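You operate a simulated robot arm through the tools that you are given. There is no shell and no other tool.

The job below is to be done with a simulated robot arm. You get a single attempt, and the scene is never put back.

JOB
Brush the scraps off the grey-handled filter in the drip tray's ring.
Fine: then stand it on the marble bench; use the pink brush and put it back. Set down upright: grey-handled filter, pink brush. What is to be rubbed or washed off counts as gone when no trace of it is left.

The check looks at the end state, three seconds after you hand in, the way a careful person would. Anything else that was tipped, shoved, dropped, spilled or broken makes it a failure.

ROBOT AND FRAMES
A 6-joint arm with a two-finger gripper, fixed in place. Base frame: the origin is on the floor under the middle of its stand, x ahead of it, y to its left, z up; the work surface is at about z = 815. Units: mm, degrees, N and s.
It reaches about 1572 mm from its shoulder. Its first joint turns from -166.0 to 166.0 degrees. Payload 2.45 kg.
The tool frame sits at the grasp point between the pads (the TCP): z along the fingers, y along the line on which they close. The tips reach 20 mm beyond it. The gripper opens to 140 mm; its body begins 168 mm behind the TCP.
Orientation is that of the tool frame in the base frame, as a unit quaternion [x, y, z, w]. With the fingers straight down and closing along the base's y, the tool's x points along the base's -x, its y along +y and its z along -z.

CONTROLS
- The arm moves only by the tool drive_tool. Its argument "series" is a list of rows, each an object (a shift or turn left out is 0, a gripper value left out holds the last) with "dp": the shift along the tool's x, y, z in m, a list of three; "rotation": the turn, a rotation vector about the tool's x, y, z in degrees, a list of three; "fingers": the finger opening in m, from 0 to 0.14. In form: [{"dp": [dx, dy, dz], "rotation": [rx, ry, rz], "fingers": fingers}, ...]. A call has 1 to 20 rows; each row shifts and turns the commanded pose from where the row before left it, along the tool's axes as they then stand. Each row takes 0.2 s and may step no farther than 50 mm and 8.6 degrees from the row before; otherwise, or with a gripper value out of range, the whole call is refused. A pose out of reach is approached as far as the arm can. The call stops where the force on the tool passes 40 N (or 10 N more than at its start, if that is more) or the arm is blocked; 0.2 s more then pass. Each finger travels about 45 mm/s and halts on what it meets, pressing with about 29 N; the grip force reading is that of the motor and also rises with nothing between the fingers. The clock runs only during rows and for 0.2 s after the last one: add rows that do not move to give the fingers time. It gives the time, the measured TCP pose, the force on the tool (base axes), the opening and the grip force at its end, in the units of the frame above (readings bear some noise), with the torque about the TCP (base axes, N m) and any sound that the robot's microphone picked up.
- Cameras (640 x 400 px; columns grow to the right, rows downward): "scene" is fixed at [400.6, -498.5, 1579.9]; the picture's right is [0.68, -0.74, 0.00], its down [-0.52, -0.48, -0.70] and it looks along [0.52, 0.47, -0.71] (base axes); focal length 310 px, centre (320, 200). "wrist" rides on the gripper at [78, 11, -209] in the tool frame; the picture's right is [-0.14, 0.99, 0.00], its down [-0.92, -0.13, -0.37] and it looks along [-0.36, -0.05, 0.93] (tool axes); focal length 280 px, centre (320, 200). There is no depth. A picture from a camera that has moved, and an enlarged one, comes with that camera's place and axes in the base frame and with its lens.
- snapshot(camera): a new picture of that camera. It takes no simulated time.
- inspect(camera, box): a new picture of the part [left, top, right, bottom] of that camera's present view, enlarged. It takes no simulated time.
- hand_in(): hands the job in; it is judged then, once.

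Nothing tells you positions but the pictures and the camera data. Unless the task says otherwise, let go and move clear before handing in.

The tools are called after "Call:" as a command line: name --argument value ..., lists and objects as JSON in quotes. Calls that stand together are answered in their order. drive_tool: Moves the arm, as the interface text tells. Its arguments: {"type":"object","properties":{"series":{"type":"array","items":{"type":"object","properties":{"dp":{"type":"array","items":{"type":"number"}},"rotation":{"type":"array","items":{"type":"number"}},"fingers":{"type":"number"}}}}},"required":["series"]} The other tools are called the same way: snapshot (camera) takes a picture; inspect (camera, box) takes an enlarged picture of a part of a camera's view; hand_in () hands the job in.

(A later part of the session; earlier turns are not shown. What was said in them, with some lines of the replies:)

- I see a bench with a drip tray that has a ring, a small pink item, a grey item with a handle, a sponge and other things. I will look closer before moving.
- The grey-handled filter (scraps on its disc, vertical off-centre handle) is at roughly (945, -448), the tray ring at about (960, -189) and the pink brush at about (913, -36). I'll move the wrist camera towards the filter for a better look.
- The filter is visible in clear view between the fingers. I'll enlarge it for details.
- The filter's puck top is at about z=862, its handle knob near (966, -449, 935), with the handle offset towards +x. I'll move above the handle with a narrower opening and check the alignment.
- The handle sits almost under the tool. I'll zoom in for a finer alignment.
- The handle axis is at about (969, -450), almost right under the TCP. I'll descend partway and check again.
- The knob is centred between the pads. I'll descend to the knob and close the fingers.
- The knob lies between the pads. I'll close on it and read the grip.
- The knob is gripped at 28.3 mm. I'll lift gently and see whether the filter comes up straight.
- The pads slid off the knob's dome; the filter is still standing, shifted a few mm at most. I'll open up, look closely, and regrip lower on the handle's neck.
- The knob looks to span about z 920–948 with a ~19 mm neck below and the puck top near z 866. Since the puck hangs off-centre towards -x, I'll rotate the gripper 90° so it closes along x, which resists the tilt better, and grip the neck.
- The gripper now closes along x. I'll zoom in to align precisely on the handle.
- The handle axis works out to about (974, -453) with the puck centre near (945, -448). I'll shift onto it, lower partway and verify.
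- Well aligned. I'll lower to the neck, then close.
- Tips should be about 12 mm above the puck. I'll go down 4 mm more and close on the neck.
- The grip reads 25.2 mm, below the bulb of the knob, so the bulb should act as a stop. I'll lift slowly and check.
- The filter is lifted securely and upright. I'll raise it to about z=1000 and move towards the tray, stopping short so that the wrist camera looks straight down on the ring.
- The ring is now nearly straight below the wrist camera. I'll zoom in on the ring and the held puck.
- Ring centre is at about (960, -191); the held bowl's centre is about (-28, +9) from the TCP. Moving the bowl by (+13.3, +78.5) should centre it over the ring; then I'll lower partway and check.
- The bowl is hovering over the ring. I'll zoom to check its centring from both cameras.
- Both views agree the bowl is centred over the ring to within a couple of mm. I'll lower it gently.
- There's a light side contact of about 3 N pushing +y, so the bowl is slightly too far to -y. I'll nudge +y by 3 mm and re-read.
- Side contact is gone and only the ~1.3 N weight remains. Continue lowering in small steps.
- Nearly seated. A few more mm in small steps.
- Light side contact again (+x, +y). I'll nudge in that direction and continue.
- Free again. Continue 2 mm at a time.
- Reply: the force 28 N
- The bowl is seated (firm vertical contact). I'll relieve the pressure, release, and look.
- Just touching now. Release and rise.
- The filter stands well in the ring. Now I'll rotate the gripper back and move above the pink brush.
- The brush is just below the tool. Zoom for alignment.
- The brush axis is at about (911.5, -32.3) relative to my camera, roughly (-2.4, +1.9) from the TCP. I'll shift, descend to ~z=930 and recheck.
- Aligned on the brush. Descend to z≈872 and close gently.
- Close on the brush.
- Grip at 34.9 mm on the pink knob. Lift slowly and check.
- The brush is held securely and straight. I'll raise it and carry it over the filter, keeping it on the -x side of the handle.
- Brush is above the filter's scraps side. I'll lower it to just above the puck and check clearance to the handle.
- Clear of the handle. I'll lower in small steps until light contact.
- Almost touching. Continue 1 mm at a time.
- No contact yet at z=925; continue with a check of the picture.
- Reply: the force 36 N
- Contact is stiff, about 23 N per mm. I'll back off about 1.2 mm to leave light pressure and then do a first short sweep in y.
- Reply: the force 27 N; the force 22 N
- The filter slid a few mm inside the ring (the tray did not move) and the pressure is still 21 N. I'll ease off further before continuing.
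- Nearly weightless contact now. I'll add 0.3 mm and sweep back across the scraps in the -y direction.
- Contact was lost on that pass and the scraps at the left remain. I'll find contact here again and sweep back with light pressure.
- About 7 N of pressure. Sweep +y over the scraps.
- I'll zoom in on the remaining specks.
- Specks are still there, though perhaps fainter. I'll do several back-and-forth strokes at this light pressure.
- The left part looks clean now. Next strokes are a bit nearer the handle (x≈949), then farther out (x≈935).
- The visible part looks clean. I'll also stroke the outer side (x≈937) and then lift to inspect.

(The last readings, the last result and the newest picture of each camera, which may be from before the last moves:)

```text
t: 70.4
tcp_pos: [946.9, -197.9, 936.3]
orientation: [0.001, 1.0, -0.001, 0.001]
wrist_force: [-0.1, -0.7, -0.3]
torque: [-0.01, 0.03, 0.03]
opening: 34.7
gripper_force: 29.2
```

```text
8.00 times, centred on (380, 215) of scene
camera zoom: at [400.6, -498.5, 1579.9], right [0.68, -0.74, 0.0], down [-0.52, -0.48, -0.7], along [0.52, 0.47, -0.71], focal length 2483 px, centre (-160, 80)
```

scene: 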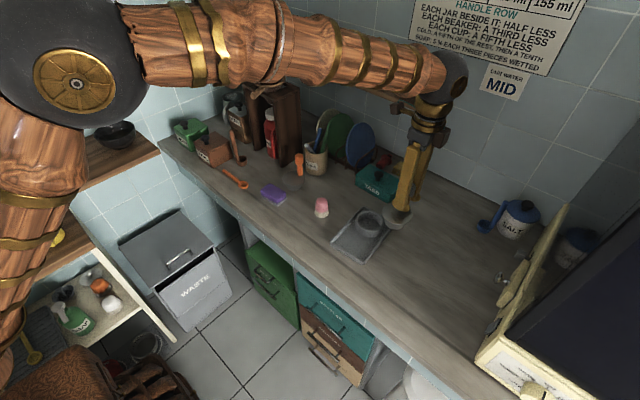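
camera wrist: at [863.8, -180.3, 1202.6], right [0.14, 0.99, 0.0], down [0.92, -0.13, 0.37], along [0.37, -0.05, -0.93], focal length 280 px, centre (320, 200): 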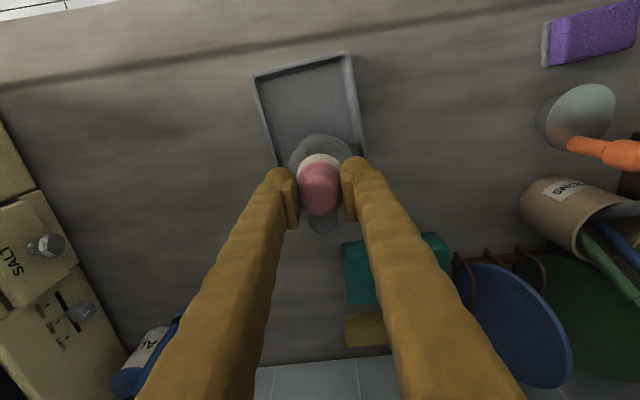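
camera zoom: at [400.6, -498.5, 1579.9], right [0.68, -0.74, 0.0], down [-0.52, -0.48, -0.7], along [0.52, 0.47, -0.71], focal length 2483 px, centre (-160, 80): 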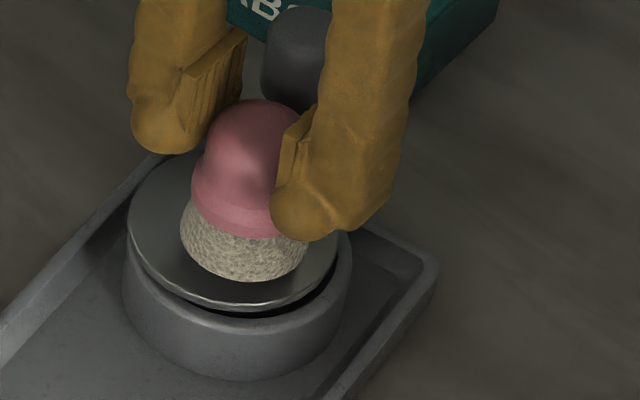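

Now I'll raise the brush well clear and step aside a bit to see the whole filter surface.

Call:
drive_tool --series '[{"dp": [0, 0, -0.02]}, {"dp": [0, 0, -0.03]}, {"dp": [0, 0, -0.02]}, {"dp": [0.01, 0.02, 0]}, {"dp": [0.01, 0.03, 0]}, {"dp": [0.01, 0.03, 0]}, {"dp": [0.0, 0.02, 0]}, {"dp": [0, 0, 0]}]'

Call:
inspect --camera "scene" --box '[350, 190, 410, 240]'

Call:
snapshot --camera "wrist"

```text
t: 72.2
tcp_pos: [917.7, -98.2, 1007.7]
orientation: [0.002, 1.0, -0.001, 0.001]
wrist_force: [-0.2, -0.8, -1.1]
torque: [0.0, 0.04, 0.01]
opening: 34.5
gripper_force: 28.9
```

```text
8.00 times, centred on (380, 215) of scene
camera zoom: at [400.6, -498.5, 1579.9], right [0.68, -0.74, 0.0], down [-0.52, -0.48, -0.7], along [0.52, 0.47, -0.71], focal length 2483 px, centre (-160, 80)
```

zoom: 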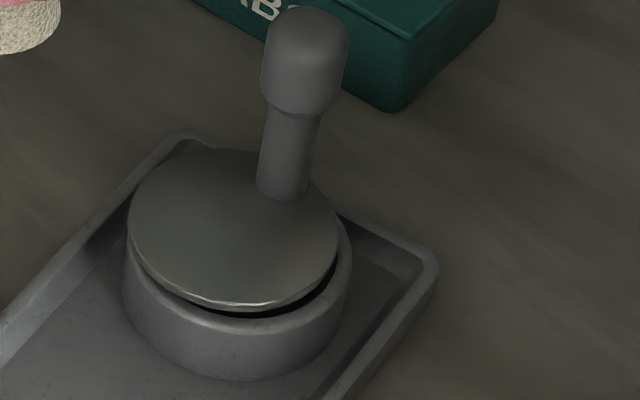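

```text
taken
camera wrist: at [838.3, -86.5, 1217.0], right [0.14, 0.99, 0.0], down [0.92, -0.13, 0.37], along [0.37, -0.05, -0.93], focal length 280 px, centre (320, 200)
```

wrist: 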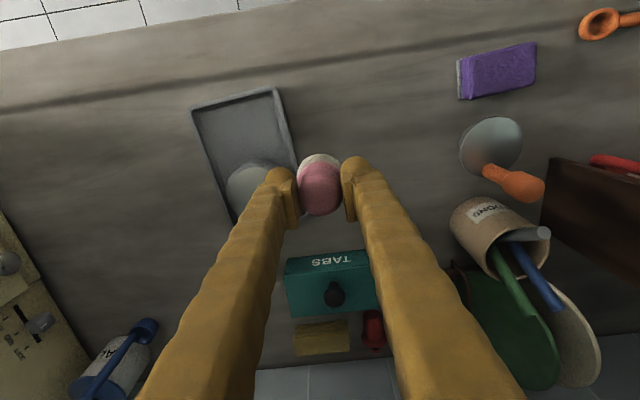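

The disc looks clean. I'll zoom in hard and get a second angle with the wrist camera before putting the brush away.

Call:
inspect --camera "scene" --box '[364, 206, 396, 230]'

Call:
drive_tool --series '[{"dp": [0.005, 0.02, 0]}, {"dp": [0.005, 0.03, 0]}, {"dp": [0, 0.02, 0]}, {"dp": [0, 0, 0]}]'

Call:
inspect --camera "wrist" --box '[120, 110, 240, 230]'

```text
16.00 times, centred on (380, 218) of scene
camera zoom: at [400.6, -498.5, 1579.9], right [0.68, -0.74, 0.0], down [-0.52, -0.48, -0.7], along [0.52, 0.47, -0.71], focal length 4966 px, centre (-640, -88)
```

zoom: 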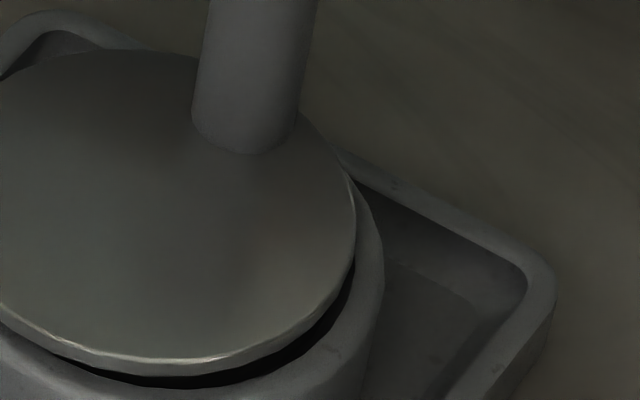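

```text
t: 73.2
tcp_pos: [906.8, -27.6, 1008.2]
orientation: [0.001, 1.0, -0.001, 0.001]
wrist_force: [0.3, 0.1, -0.5]
torque: [-0.01, -0.02, -0.02]
opening: 34.3
gripper_force: 29.3
```

```text
3.33 times, centred on (180, 170) of wrist
camera zoom: at [827.6, -16.7, 1216.0], right [0.14, 0.99, 0.0], down [0.92, -0.13, 0.37], along [0.37, -0.05, -0.93], focal length 935 px, centre (787, 300)
```

zoom: 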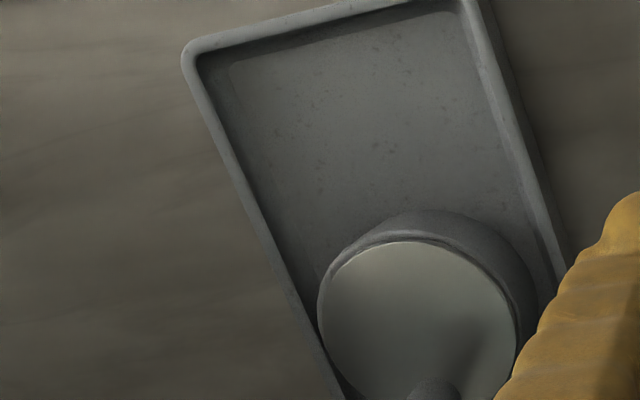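

The scraps are gone from both angles. Now I'll return the brush to its original spot (TCP ≈ 910.4, -32.5), lowering most of the way first.

Call:
drive_tool --series '[{"dp": [-0.003, -0.005, 0]}, {"dp": [0, 0, 0.03]}, {"dp": [0, 0, 0.04]}, {"dp": [0, 0, 0.035]}, {"dp": [0, 0, 0.02]}, {"dp": [0, 0, 0]}, {"dp": [0, 0, 0]}]'

Call:
inspect --camera "scene" --box '[290, 150, 360, 230]'

Call:
snapshot --camera "wrist"

```text
t: 74.8
tcp_pos: [908.9, -35.5, 881.1]
orientation: [0.001, 1.0, -0.001, 0.0]
wrist_force: [-0.6, 0.0, -0.8]
torque: [0.01, -0.06, -0.02]
opening: 34.4
gripper_force: 29.2
```

```text
5.00 times, centred on (325, 190) of scene
camera zoom: at [400.6, -498.5, 1579.9], right [0.68, -0.74, 0.0], down [-0.52, -0.48, -0.7], along [0.52, 0.47, -0.71], focal length 1552 px, centre (295, 250)
```

zoom: 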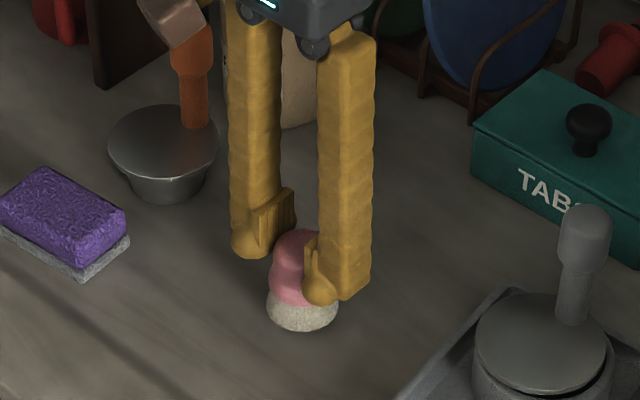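

```text
taken
camera wrist: at [830.3, -23.0, 1090.3], right [0.14, 0.99, 0.0], down [0.92, -0.13, 0.37], along [0.37, -0.05, -0.93], focal length 280 px, centre (320, 200)
```

wrist: 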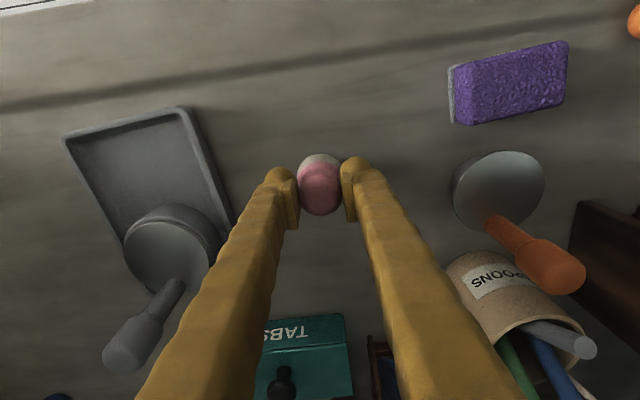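

The brush is ~9 mm above the bench and about 1.5 mm off in y. I'll correct and lower until contact.

Call:
drive_tool --series '[{"dp": [-0.0005, 0.0015, 0.003]}, {"dp": [0, 0, 0.002]}, {"dp": [0, 0, 0.001]}, {"dp": [0, 0, 0]}]'

Call:
drive_tool --series '[{"dp": [0, 0, 0.001]}, {"dp": [0, 0, 0]}]'

Call:
drive_tool --series '[{"dp": [0, 0, 0.001]}, {"dp": [0, 0, 0]}]'

```text
t: 75.8
tcp_pos: [911.3, -32.7, 876.8]
orientation: [0.001, 1.0, -0.001, 0.0]
wrist_force: [0.4, -0.5, -0.2]
torque: [0.02, 0.01, 0.02]
opening: 34.4
gripper_force: 28.9
```

```text
t: 76.4
tcp_pos: [911.0, -32.2, 874.1]
orientation: [0.0, 1.0, -0.001, 0.001]
wrist_force: [-0.1, -0.2, -0.7]
torque: [-0.01, 0.02, -0.01]
opening: 34.3
gripper_force: 29.0
```

```text
t: 77.0
tcp_pos: [911.0, -32.5, 874.3]
orientation: [0.002, 1.0, -0.001, 0.002]
wrist_force: [-3.0, -2.2, 8.9]
torque: [-0.06, 0.13, -0.03]
opening: 34.5
gripper_force: 29.2
```

Brush is on the bench. I'll ease by 0.3 mm, release and rise.

Call:
drive_tool --series '[{"dp": [0, 0, -0.0003]}, {"dp": [0, 0, 0]}, {"dp": [0, 0, 0], "fingers": 0.042}, {"dp": [0, 0, 0], "fingers": 0.07}, {"dp": [0, 0, 0]}, {"dp": [0, 0, 0]}, {"dp": [0, 0, 0]}, {"dp": [0, 0, -0.02]}, {"dp": [0, 0, -0.04]}, {"dp": [0, 0, -0.04]}, {"dp": [0, 0, -0.04]}, {"dp": [0, 0, 0]}]'

Call:
inspect --camera "scene" --box '[300, 185, 350, 225]'

Call:
snapshot --camera "wrist"

```text
t: 79.6
tcp_pos: [912.7, -33.1, 1013.3]
orientation: [0.001, 1.0, 0.0, 0.001]
wrist_force: [0.7, -0.1, -0.3]
torque: [0.02, 0.02, -0.01]
opening: 69.7
gripper_force: 0.1
```

```text
10.00 times, centred on (325, 205) of scene
camera zoom: at [400.6, -498.5, 1579.9], right [0.68, -0.74, 0.0], down [-0.52, -0.48, -0.7], along [0.52, 0.47, -0.71], focal length 3104 px, centre (270, 150)
```

zoom: 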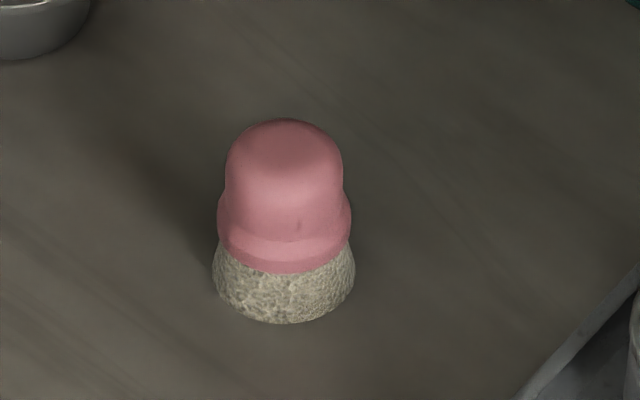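

```text
taken
camera wrist: at [833.0, -22.3, 1222.6], right [0.14, 0.99, 0.0], down [0.92, -0.13, 0.37], along [0.37, -0.05, -0.93], focal length 280 px, centre (320, 200)
```

wrist: 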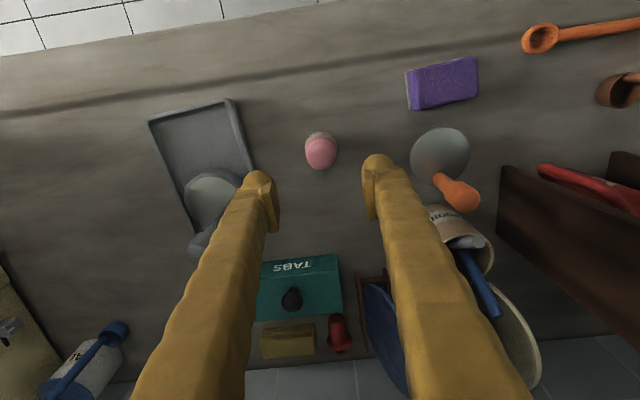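

The brush stands upright within ~2 mm of where it was. Now back to the filter: move above its handle and rotate the gripper to close along x.

Call:
drive_tool --series '[{"dp": [-0.0127, -0.0262, -0.0033]}, {"dp": [-0.0127, -0.0262, -0.0033]}, {"dp": [-0.0127, -0.0262, -0.0033]}, {"dp": [-0.0127, -0.0262, -0.0033]}, {"dp": [-0.0127, -0.0262, -0.0033]}, {"dp": [-0.0127, -0.0262, -0.0033]}, {"rotation": [0, 0, 8.2]}, {"rotation": [0, 0, 8.2]}, {"rotation": [0, 0, 8.2]}, {"rotation": [0, 0, 8.2]}, {"rotation": [0, 0, 8.2]}, {"rotation": [0, 0, 8.2]}, {"rotation": [0, 0, 8.2]}, {"rotation": [0, 0, 8.2]}, {"rotation": [0, 0, 8.2]}, {"rotation": [0, 0, 8.2]}, {"rotation": [0, 0, 8.0]}, {"dp": [0, 0, 0]}, {"dp": [0, 0, 0]}]'

Call:
inspect --camera "wrist" --box '[240, 90, 400, 250]'

Call:
snapshot --camera "scene"

```text
t: 83.6
tcp_pos: [986.8, -189.0, 1034.2]
orientation: [0.708, 0.706, 0.0, 0.001]
wrist_force: [-1.2, -0.1, -1.2]
torque: [0.01, 0.02, 0.01]
opening: 69.9
gripper_force: 0.0
```

```text
2.50 times, centred on (320, 170) of wrist
camera zoom: at [996.8, -110.6, 1242.9], right [0.99, -0.14, 0.0], down [-0.13, -0.92, 0.37], along [-0.05, -0.37, -0.93], focal length 701 px, centre (320, 275)
```

zoom: 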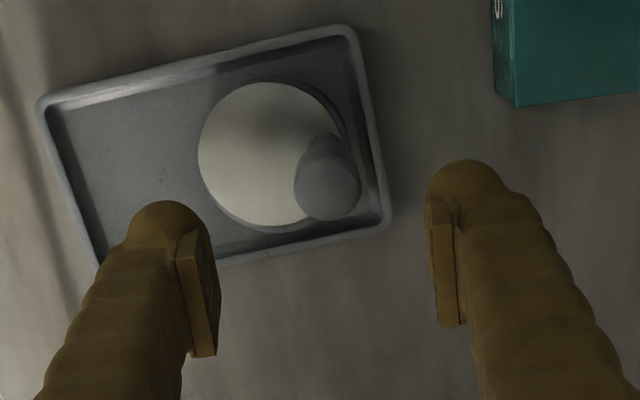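

```text
taken
```

scene: 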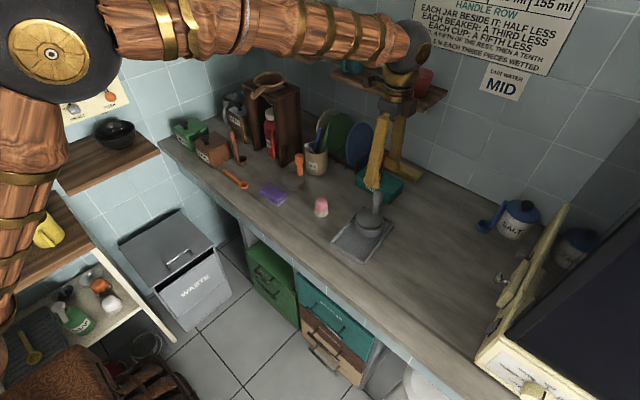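

The disc appears clean from this side too. The handle is at about (990, -187.5); shift and lower partway.

Call:
inspect --camera "wrist" --box '[285, 115, 335, 155]'

Call:
drive_tool --series '[{"dp": [0.0011, 0.0044, 0.02]}, {"dp": [0, 0, 0.025]}, {"dp": [0, 0, 0.02]}, {"dp": [0, 0, 0]}, {"dp": [0, 0, 0]}]'

Call:
inspect --camera "wrist" --box '[240, 105, 400, 265]'

```text
10.00 times, centred on (310, 135) of wrist
camera zoom: at [996.8, -110.6, 1242.9], right [0.99, -0.14, 0.0], down [-0.13, -0.92, 0.37], along [-0.05, -0.37, -0.93], focal length 2804 px, centre (420, 850)
```

zoom: 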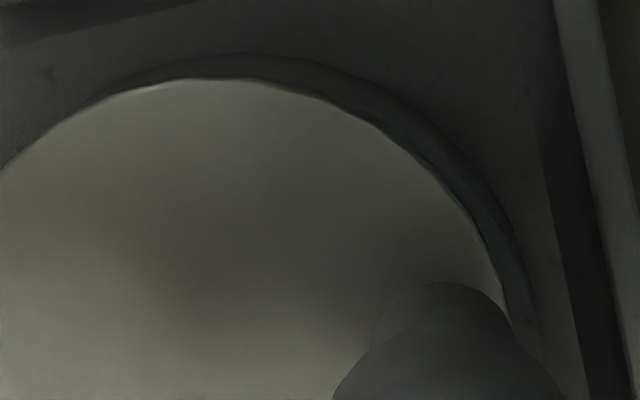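

```text
t: 84.8
tcp_pos: [990.7, -188.4, 968.2]
orientation: [0.708, 0.706, 0.001, 0.002]
wrist_force: [0.6, -0.2, 0.8]
torque: [0.01, 0.01, -0.01]
opening: 70.3
gripper_force: 0.1
```

```text
2.50 times, centred on (320, 185) of wrist
camera zoom: at [1001.3, -109.2, 1176.8], right [0.99, -0.14, 0.0], down [-0.13, -0.92, 0.37], along [-0.05, -0.37, -0.93], focal length 701 px, centre (320, 238)
```

zoom: 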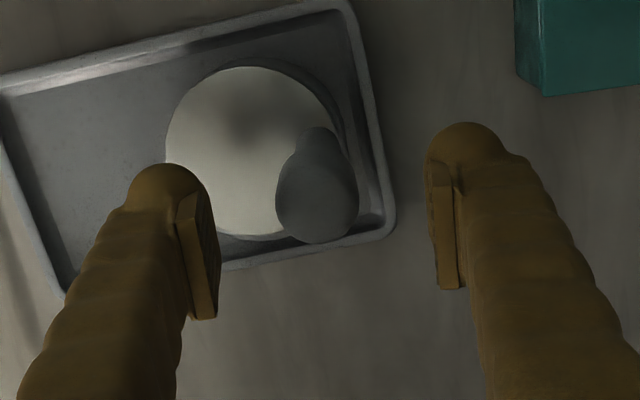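

Aligned with the handle. Lower to z≈902 and close on the neck as before.

Call:
drive_tool --series '[{"dp": [0, 0, 0.025]}, {"dp": [0, 0, 0.025]}, {"dp": [0, 0, 0.015]}, {"dp": [0, 0, 0]}, {"dp": [0, 0, 0], "fingers": 0.03}, {"dp": [0, 0, 0]}, {"dp": [0, 0, 0]}, {"dp": [0, 0, 0], "fingers": 0.01}, {"dp": [0, 0, 0]}, {"dp": [0, 0, 0]}, {"dp": [0, 0, 0]}]'

Call:
inspect --camera "wrist" --box '[240, 105, 400, 265]'

Call:
inspect --camera "scene" --box '[340, 170, 420, 250]'

```text
t: 87.2
tcp_pos: [991.1, -189.8, 904.1]
orientation: [0.708, 0.707, 0.001, 0.001]
wrist_force: [0.2, -0.3, -0.3]
torque: [0.0, -0.02, -0.02]
opening: 24.2
gripper_force: 28.7
```

```text
2.50 times, centred on (320, 185) of wrist
camera zoom: at [1001.1, -110.5, 1113.2], right [0.99, -0.14, 0.0], down [-0.13, -0.92, 0.37], along [-0.05, -0.37, -0.93], focal length 701 px, centre (320, 238)
```

zoom: 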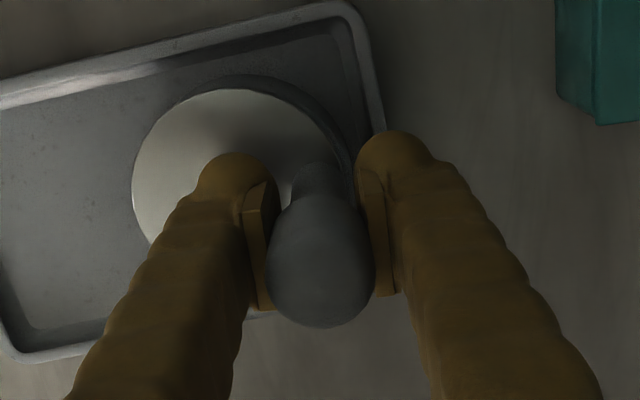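

```text
5.00 times, centred on (380, 210) of scene
camera zoom: at [400.6, -498.5, 1579.9], right [0.68, -0.74, 0.0], down [-0.52, -0.48, -0.7], along [0.52, 0.47, -0.71], focal length 1552 px, centre (20, 150)
```

zoom: 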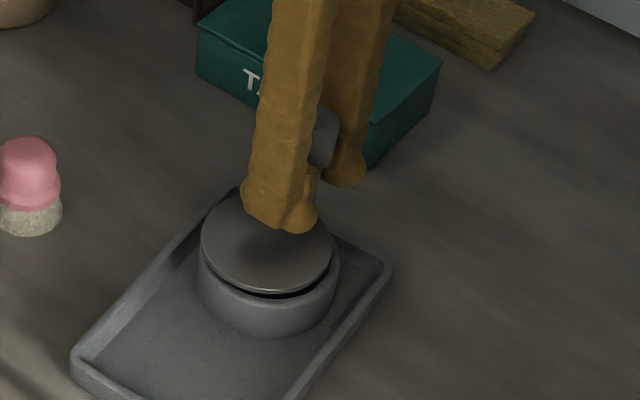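

Gripped at 24.2 mm. Lift a little, nudge off the ring wall, then raise clear.

Call:
drive_tool --series '[{"dp": [0, 0, -0.002]}, {"dp": [-0.003, 0, 0]}, {"dp": [0, 0, -0.004]}, {"dp": [0, 0, -0.006]}, {"dp": [0, 0, 0]}]'

Call:
inspect --camera "scene" --box '[340, 170, 420, 250]'

```text
t: 88.4
tcp_pos: [991.1, -191.8, 916.5]
orientation: [0.708, 0.706, 0.0, 0.001]
wrist_force: [0.5, 0.6, -1.6]
torque: [-0.02, -0.07, 0.01]
opening: 24.4
gripper_force: 29.0
```

```text
5.00 times, centred on (380, 210) of scene
camera zoom: at [400.6, -498.5, 1579.9], right [0.68, -0.74, 0.0], down [-0.52, -0.48, -0.7], along [0.52, 0.47, -0.71], focal length 1552 px, centre (20, 150)
```

zoom: 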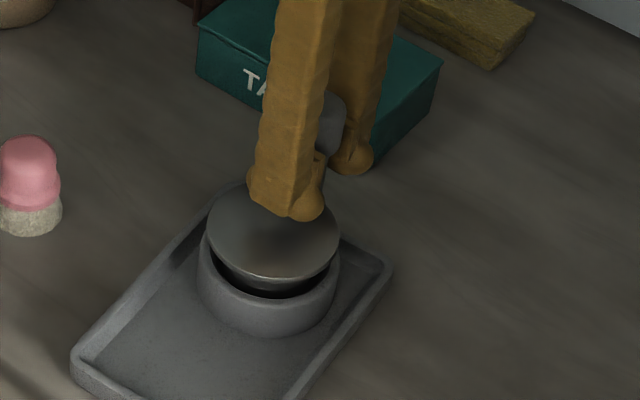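

Lifting freely. Raise clear of the ring and carry it back to its original spot on the bench.

Call:
drive_tool --series '[{"dp": [0, 0, -0.01]}, {"dp": [0, 0, -0.02]}, {"dp": [0, 0, -0.025]}, {"dp": [0, 0, -0.02]}, {"dp": [-0.01, 0, 0]}, {"dp": [-0.02, -0.002, 0]}, {"dp": [-0.025, -0.002, 0]}, {"dp": [-0.025, -0.002, 0]}, {"dp": [-0.025, -0.002, 0]}, {"dp": [-0.025, -0.002, 0]}, {"dp": [-0.025, -0.002, 0]}, {"dp": [-0.025, -0.002, 0]}, {"dp": [-0.025, -0.002, 0]}, {"dp": [-0.025, -0.002, 0]}, {"dp": [-0.02, 0, 0]}, {"dp": [-0.01, 0, 0]}, {"dp": [0, 0, 0]}, {"dp": [0, 0, 0]}]'

Call:
snapshot --camera "wrist"

Call:
snapshot --camera "scene"

```text
t: 92.2
tcp_pos: [974.9, -451.7, 989.7]
orientation: [0.708, 0.706, 0.001, 0.002]
wrist_force: [-0.6, 0.7, -1.5]
torque: [-0.04, 0.02, 0.0]
opening: 24.7
gripper_force: 28.4
```

```text
taken
camera wrist: at [983.4, -373.5, 1199.5], right [0.99, -0.14, 0.0], down [-0.13, -0.92, 0.37], along [-0.05, -0.37, -0.93], focal length 280 px, centre (320, 200)
```

wrist: 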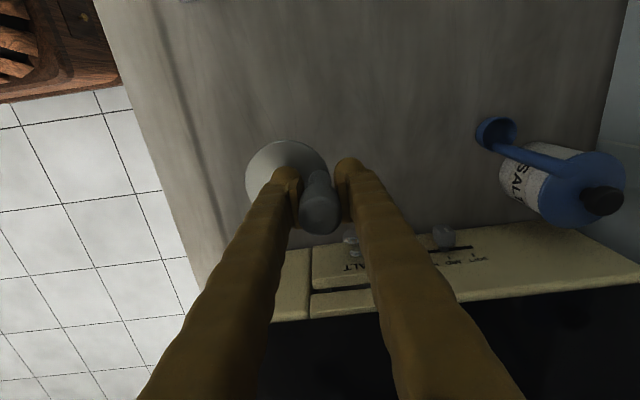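

```text
taken
```

scene: 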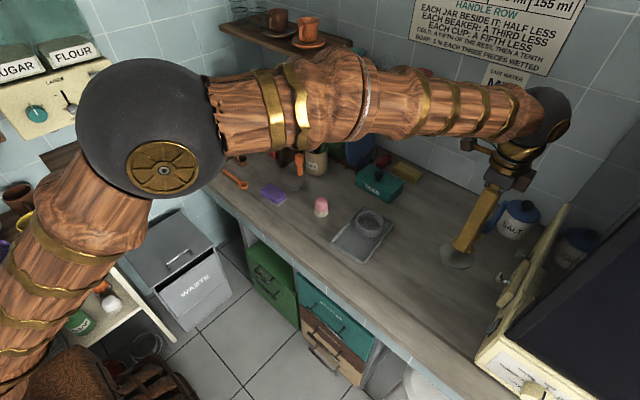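

Over the original spot. Lower to just above the bench.

Call:
drive_tool --series '[{"dp": [-0.001, 0, 0.02]}, {"dp": [0, 0, 0.025]}, {"dp": [0, 0, 0.02]}, {"dp": [0, 0, 0.015]}, {"dp": [0, 0, 0.006]}, {"dp": [0, 0, 0]}]'

Call:
inspect --camera "scene" --box '[410, 190, 520, 300]'

```text
t: 93.6
tcp_pos: [973.4, -451.7, 904.4]
orientation: [0.707, 0.707, 0.0, 0.001]
wrist_force: [0.2, -0.6, -1.7]
torque: [0.0, -0.04, 0.0]
opening: 24.5
gripper_force: 28.4
```

```text
3.64 times, centred on (465, 245) of scene
camera zoom: at [400.6, -498.5, 1579.9], right [0.68, -0.74, 0.0], down [-0.52, -0.48, -0.7], along [0.52, 0.47, -0.71], focal length 1129 px, centre (-207, 36)
```

zoom: 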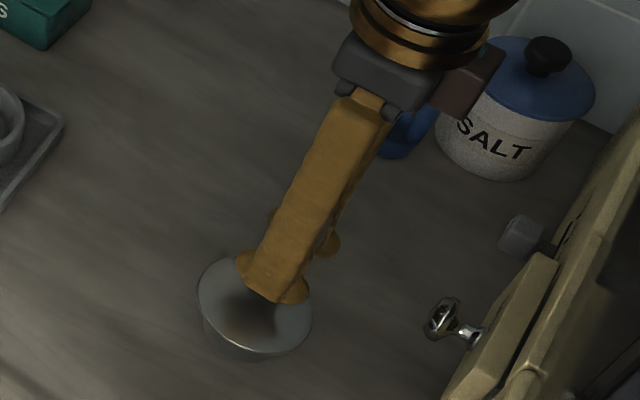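

Continue in small steps until contact.

Call:
drive_tool --series '[{"dp": [0, 0, 0.004]}, {"dp": [0, 0, 0.002]}, {"dp": [0, 0, 0]}]'

Call:
drive_tool --series '[{"dp": [0, 0, 0.0015]}, {"dp": [0, 0, 0]}]'

Call:
drive_tool --series '[{"dp": [0, 0, 0.001]}, {"dp": [0, 0, 0]}]'

```text
t: 94.4
tcp_pos: [972.1, -452.5, 898.6]
orientation: [0.708, 0.706, 0.0, 0.001]
wrist_force: [0.1, -0.6, -1.5]
torque: [0.01, 0.02, 0.03]
opening: 24.4
gripper_force: 29.3
```

```text
t: 95.0
tcp_pos: [972.9, -450.8, 898.7]
orientation: [0.707, 0.707, 0.001, 0.001]
wrist_force: [-0.3, 0.3, -0.7]
torque: [0.0, -0.07, 0.04]
opening: 24.3
gripper_force: 29.4
```

```text
t: 95.6
tcp_pos: [972.8, -452.1, 896.9]
orientation: [0.708, 0.706, -0.001, 0.001]
wrist_force: [0.9, 0.6, -2.1]
torque: [-0.01, -0.01, 0.02]
opening: 24.6
gripper_force: 28.6
```

Call:
drive_tool --series '[{"dp": [0, 0, 0.001]}, {"dp": [0, 0, 0]}]'

Call:
drive_tool --series '[{"dp": [0, 0, 0.001]}, {"dp": [0, 0, 0]}]'

Call:
drive_tool --series '[{"dp": [0, 0, 0.0005]}, {"dp": [0, 0, 0]}]'

```text
t: 96.2
tcp_pos: [972.9, -452.1, 896.7]
orientation: [0.708, 0.706, 0.0, 0.001]
wrist_force: [0.4, 0.0, -1.7]
torque: [-0.01, -0.03, -0.03]
opening: 24.2
gripper_force: 28.9
```

```text
t: 96.8
tcp_pos: [973.0, -452.2, 895.7]
orientation: [0.708, 0.707, 0.0, 0.001]
wrist_force: [-0.5, 0.3, -0.8]
torque: [-0.04, 0.0, -0.02]
opening: 24.7
gripper_force: 29.1
```

```text
t: 97.4
tcp_pos: [973.6, -452.4, 895.5]
orientation: [0.708, 0.707, 0.001, 0.002]
wrist_force: [-0.6, 0.2, -1.7]
torque: [-0.03, 0.0, -0.03]
opening: 24.3
gripper_force: 29.1
```

Still hanging free; keep stepping down.

Call:
drive_tool --series '[{"dp": [0, 0, 0.001]}, {"dp": [0, 0, 0]}]'

Call:
drive_tool --series '[{"dp": [0, 0, 0.0007]}, {"dp": [0, 0, 0]}]'

Call:
inspect --camera "scene" --box '[420, 230, 500, 300]'

```text
t: 98.0
tcp_pos: [973.6, -452.3, 893.2]
orientation: [0.708, 0.706, 0.0, 0.001]
wrist_force: [-0.7, 0.6, -1.3]
torque: [0.0, -0.04, 0.02]
opening: 24.4
gripper_force: 29.5
```

```text
t: 98.6
tcp_pos: [973.4, -452.0, 892.8]
orientation: [0.707, 0.707, 0.0, 0.001]
wrist_force: [-0.8, 0.2, -1.9]
torque: [-0.02, -0.01, 0.01]
opening: 24.4
gripper_force: 29.1
```

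```text
5.71 times, centred on (460, 265) of scene
camera zoom: at [400.6, -498.5, 1579.9], right [0.68, -0.74, 0.0], down [-0.52, -0.48, -0.7], along [0.52, 0.47, -0.71], focal length 1774 px, centre (-480, -171)
```

zoom: 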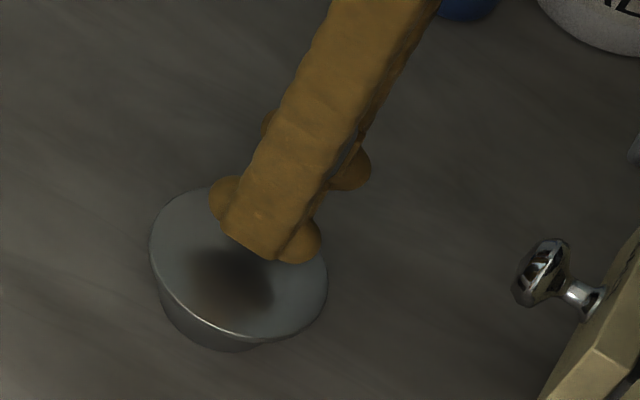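

Call:
drive_tool --series '[{"dp": [0, 0, 0.001]}, {"dp": [0, 0, 0]}]'

Call:
drive_tool --series '[{"dp": [0, 0, 0.0007]}, {"dp": [0, 0, 0]}]'

Call:
drive_tool --series '[{"dp": [0, 0, 0.0007]}, {"dp": [0, 0, 0]}]'

```text
t: 99.2
tcp_pos: [974.8, -452.8, 891.9]
orientation: [0.708, 0.707, 0.0, 0.002]
wrist_force: [1.4, 1.5, 4.5]
torque: [0.11, 0.13, -0.06]
opening: 24.1
gripper_force: 28.7
```

```text
t: 99.8
tcp_pos: [973.0, -451.6, 893.1]
orientation: [0.708, 0.706, 0.001, 0.003]
wrist_force: [6.3, -1.2, 15.5]
torque: [0.03, 0.15, 0.02]
opening: 24.5
gripper_force: 28.8
```

```text
t: 100.4
tcp_pos: [972.9, -451.6, 891.4]
orientation: [0.707, 0.707, 0.0, 0.001]
wrist_force: [12.7, -0.9, 26.9]
torque: [-0.01, 0.12, -0.03]
opening: 24.7
gripper_force: 29.7
```

The filter is on the bench. I'll relieve the pressure and release.

Call:
drive_tool --series '[{"dp": [0, 0, -0.001]}, {"dp": [0, 0, 0]}]'

Call:
drive_tool --series '[{"dp": [0, 0, -0.0007]}, {"dp": [0, 0, 0]}]'

```text
t: 101.0
tcp_pos: [973.2, -452.9, 891.2]
orientation: [0.708, 0.706, 0.0, 0.002]
wrist_force: [8.0, 1.6, 20.1]
torque: [0.04, 0.19, -0.03]
opening: 24.2
gripper_force: 29.2
```

```text
t: 101.6
tcp_pos: [972.7, -451.9, 891.2]
orientation: [0.708, 0.707, -0.001, 0.0]
wrist_force: [1.3, 2.0, 7.3]
torque: [0.05, 0.03, -0.01]
opening: 24.4
gripper_force: 28.8
```

Call:
drive_tool --series '[{"dp": [0, 0, -0.0004]}, {"dp": [0, 0, 0]}]'

Call:
drive_tool --series '[{"dp": [0, 0, 0], "fingers": 0.03}, {"dp": [0, 0, 0], "fingers": 0.045}, {"dp": [0, 0, 0], "fingers": 0.065}, {"dp": [0, 0, 0]}, {"dp": [0, 0, 0]}, {"dp": [0, 0, -0.02]}, {"dp": [0, 0, -0.03]}, {"dp": [0, 0, -0.04]}, {"dp": [0, 0, -0.04]}, {"dp": [0, 0, 0]}]'

Call:
snapshot --camera "wrist"

Call:
inspect --camera "scene" --box '[420, 210, 510, 300]'

```text
t: 102.2
tcp_pos: [971.7, -453.3, 892.9]
orientation: [0.708, 0.706, 0.0, 0.0]
wrist_force: [0.0, -0.8, -1.3]
torque: [0.05, -0.04, -0.02]
opening: 24.4
gripper_force: 29.5
```

```text
t: 104.4
tcp_pos: [974.6, -451.9, 1022.6]
orientation: [0.707, 0.707, 0.0, 0.0]
wrist_force: [0.4, -0.2, -0.2]
torque: [0.03, 0.03, 0.0]
opening: 65.0
gripper_force: 0.1
```

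```text
taken
camera wrist: at [984.7, -373.8, 1230.9], right [0.99, -0.14, 0.0], down [-0.13, -0.92, 0.37], along [-0.05, -0.37, -0.93], focal length 280 px, centre (320, 200)
```

wrist: 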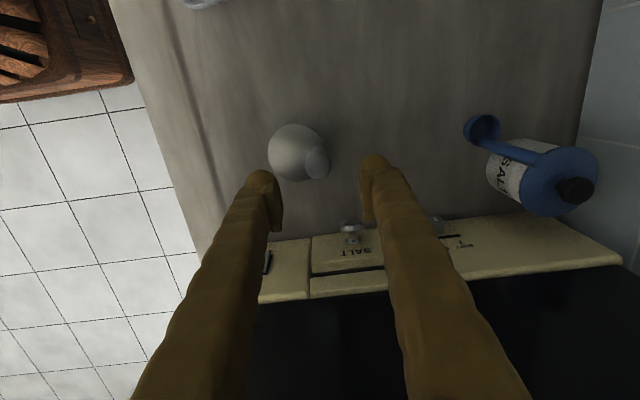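

```text
4.44 times, centred on (465, 255) of scene
camera zoom: at [400.6, -498.5, 1579.9], right [0.68, -0.74, 0.0], down [-0.52, -0.48, -0.7], along [0.52, 0.47, -0.71], focal length 1380 px, centre (-324, -44)
```

zoom: 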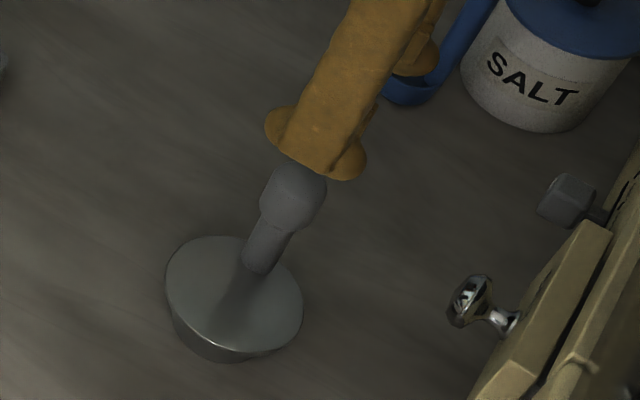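

The filter stands on the bench and looks clean. I'll move the arm up and away and do a last check of everything.

Call:
drive_tool --series '[{"dp": [0, 0, -0.04]}, {"dp": [0, 0, -0.04]}, {"dp": [0.03, -0.01, -0.02]}, {"dp": [0.04, -0.02, 0]}, {"dp": [0.04, -0.02, 0]}, {"dp": [0.04, -0.02, 0]}, {"dp": [0.04, -0.02, 0]}, {"dp": [0.04, -0.02, 0]}, {"dp": [0.03, -0.01, 0]}, {"dp": [0, 0, 0]}]'

Call:
snapshot --camera "scene"

Call:
inspect --camera "scene" --box '[430, 240, 480, 290]'

Call:
inspect --camera "scene" --box '[300, 180, 410, 260]'

Call:
snapshot --camera "wrist"

```text
t: 106.6
tcp_pos: [853.6, -190.7, 1123.8]
orientation: [0.708, 0.706, 0.0, 0.001]
wrist_force: [0.7, -0.4, 0.6]
torque: [-0.01, 0.02, 0.0]
opening: 65.0
gripper_force: 0.0
```

```text
taken
```

scene: 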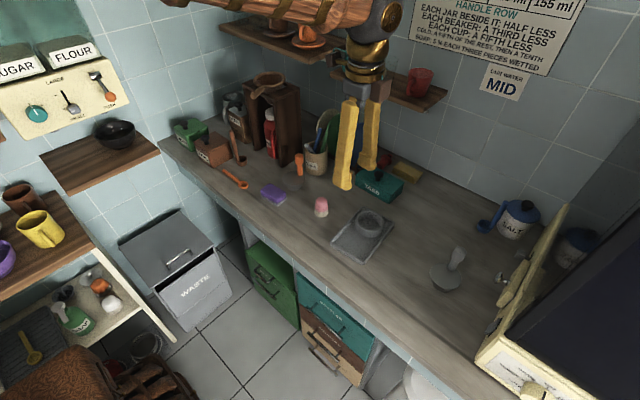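

```text
8.00 times, centred on (455, 265) of scene
camera zoom: at [400.6, -498.5, 1579.9], right [0.68, -0.74, 0.0], down [-0.52, -0.48, -0.7], along [0.52, 0.47, -0.71], focal length 2483 px, centre (-760, -320)
```

zoom: 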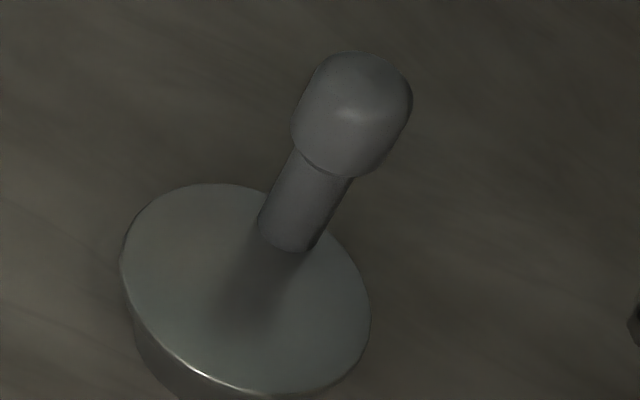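

```text
5.00 times, centred on (355, 220) of scene
camera zoom: at [400.6, -498.5, 1579.9], right [0.68, -0.74, 0.0], down [-0.52, -0.48, -0.7], along [0.52, 0.47, -0.71], focal length 1552 px, centre (145, 100)
```

zoom: 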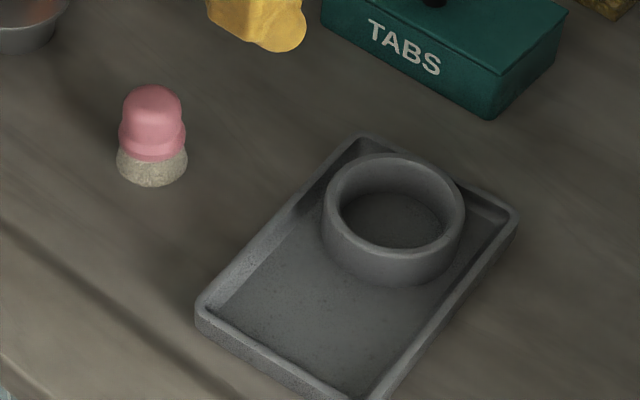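

```text
taken
camera wrist: at [863.1, -112.7, 1331.8], right [0.99, -0.14, 0.0], down [-0.13, -0.92, 0.37], along [-0.05, -0.37, -0.93], focal length 280 px, centre (320, 200)
```

wrist: 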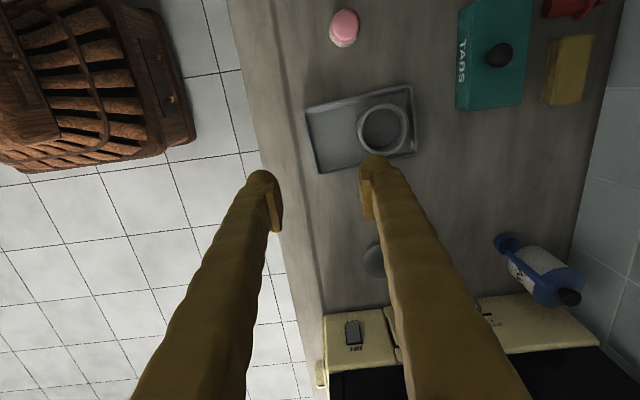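

The filter stands upright and clean on the bench. The pink brush is back in its place, upright. The tray and everything else look undisturbed, and the gripper is empty and clear, so I'm handing in.

Call:
hand_in

```text
The job is handed in.
```

The job is done and handed in; I haven't been told how it was judged.

- **Filter:** I set the grey-handled filter in the drip tray's ring and brushed it until no specks showed from the scene or wrist camera. It now stands upright on the bench, close to where it began. I took the main work surface to be the marble bench, since I saw no other bench.
- **Pink brush:** it is back upright, about 2 mm from its starting spot.
- **Everything else:** the tray did not move, and nothing else looked disturbed in the last pictures.

My first grip on the filter slipped off the knob at the top of its handle. The filter stayed standing and shifted only about 3 mm. I lifted it by the neck of the handle after that.
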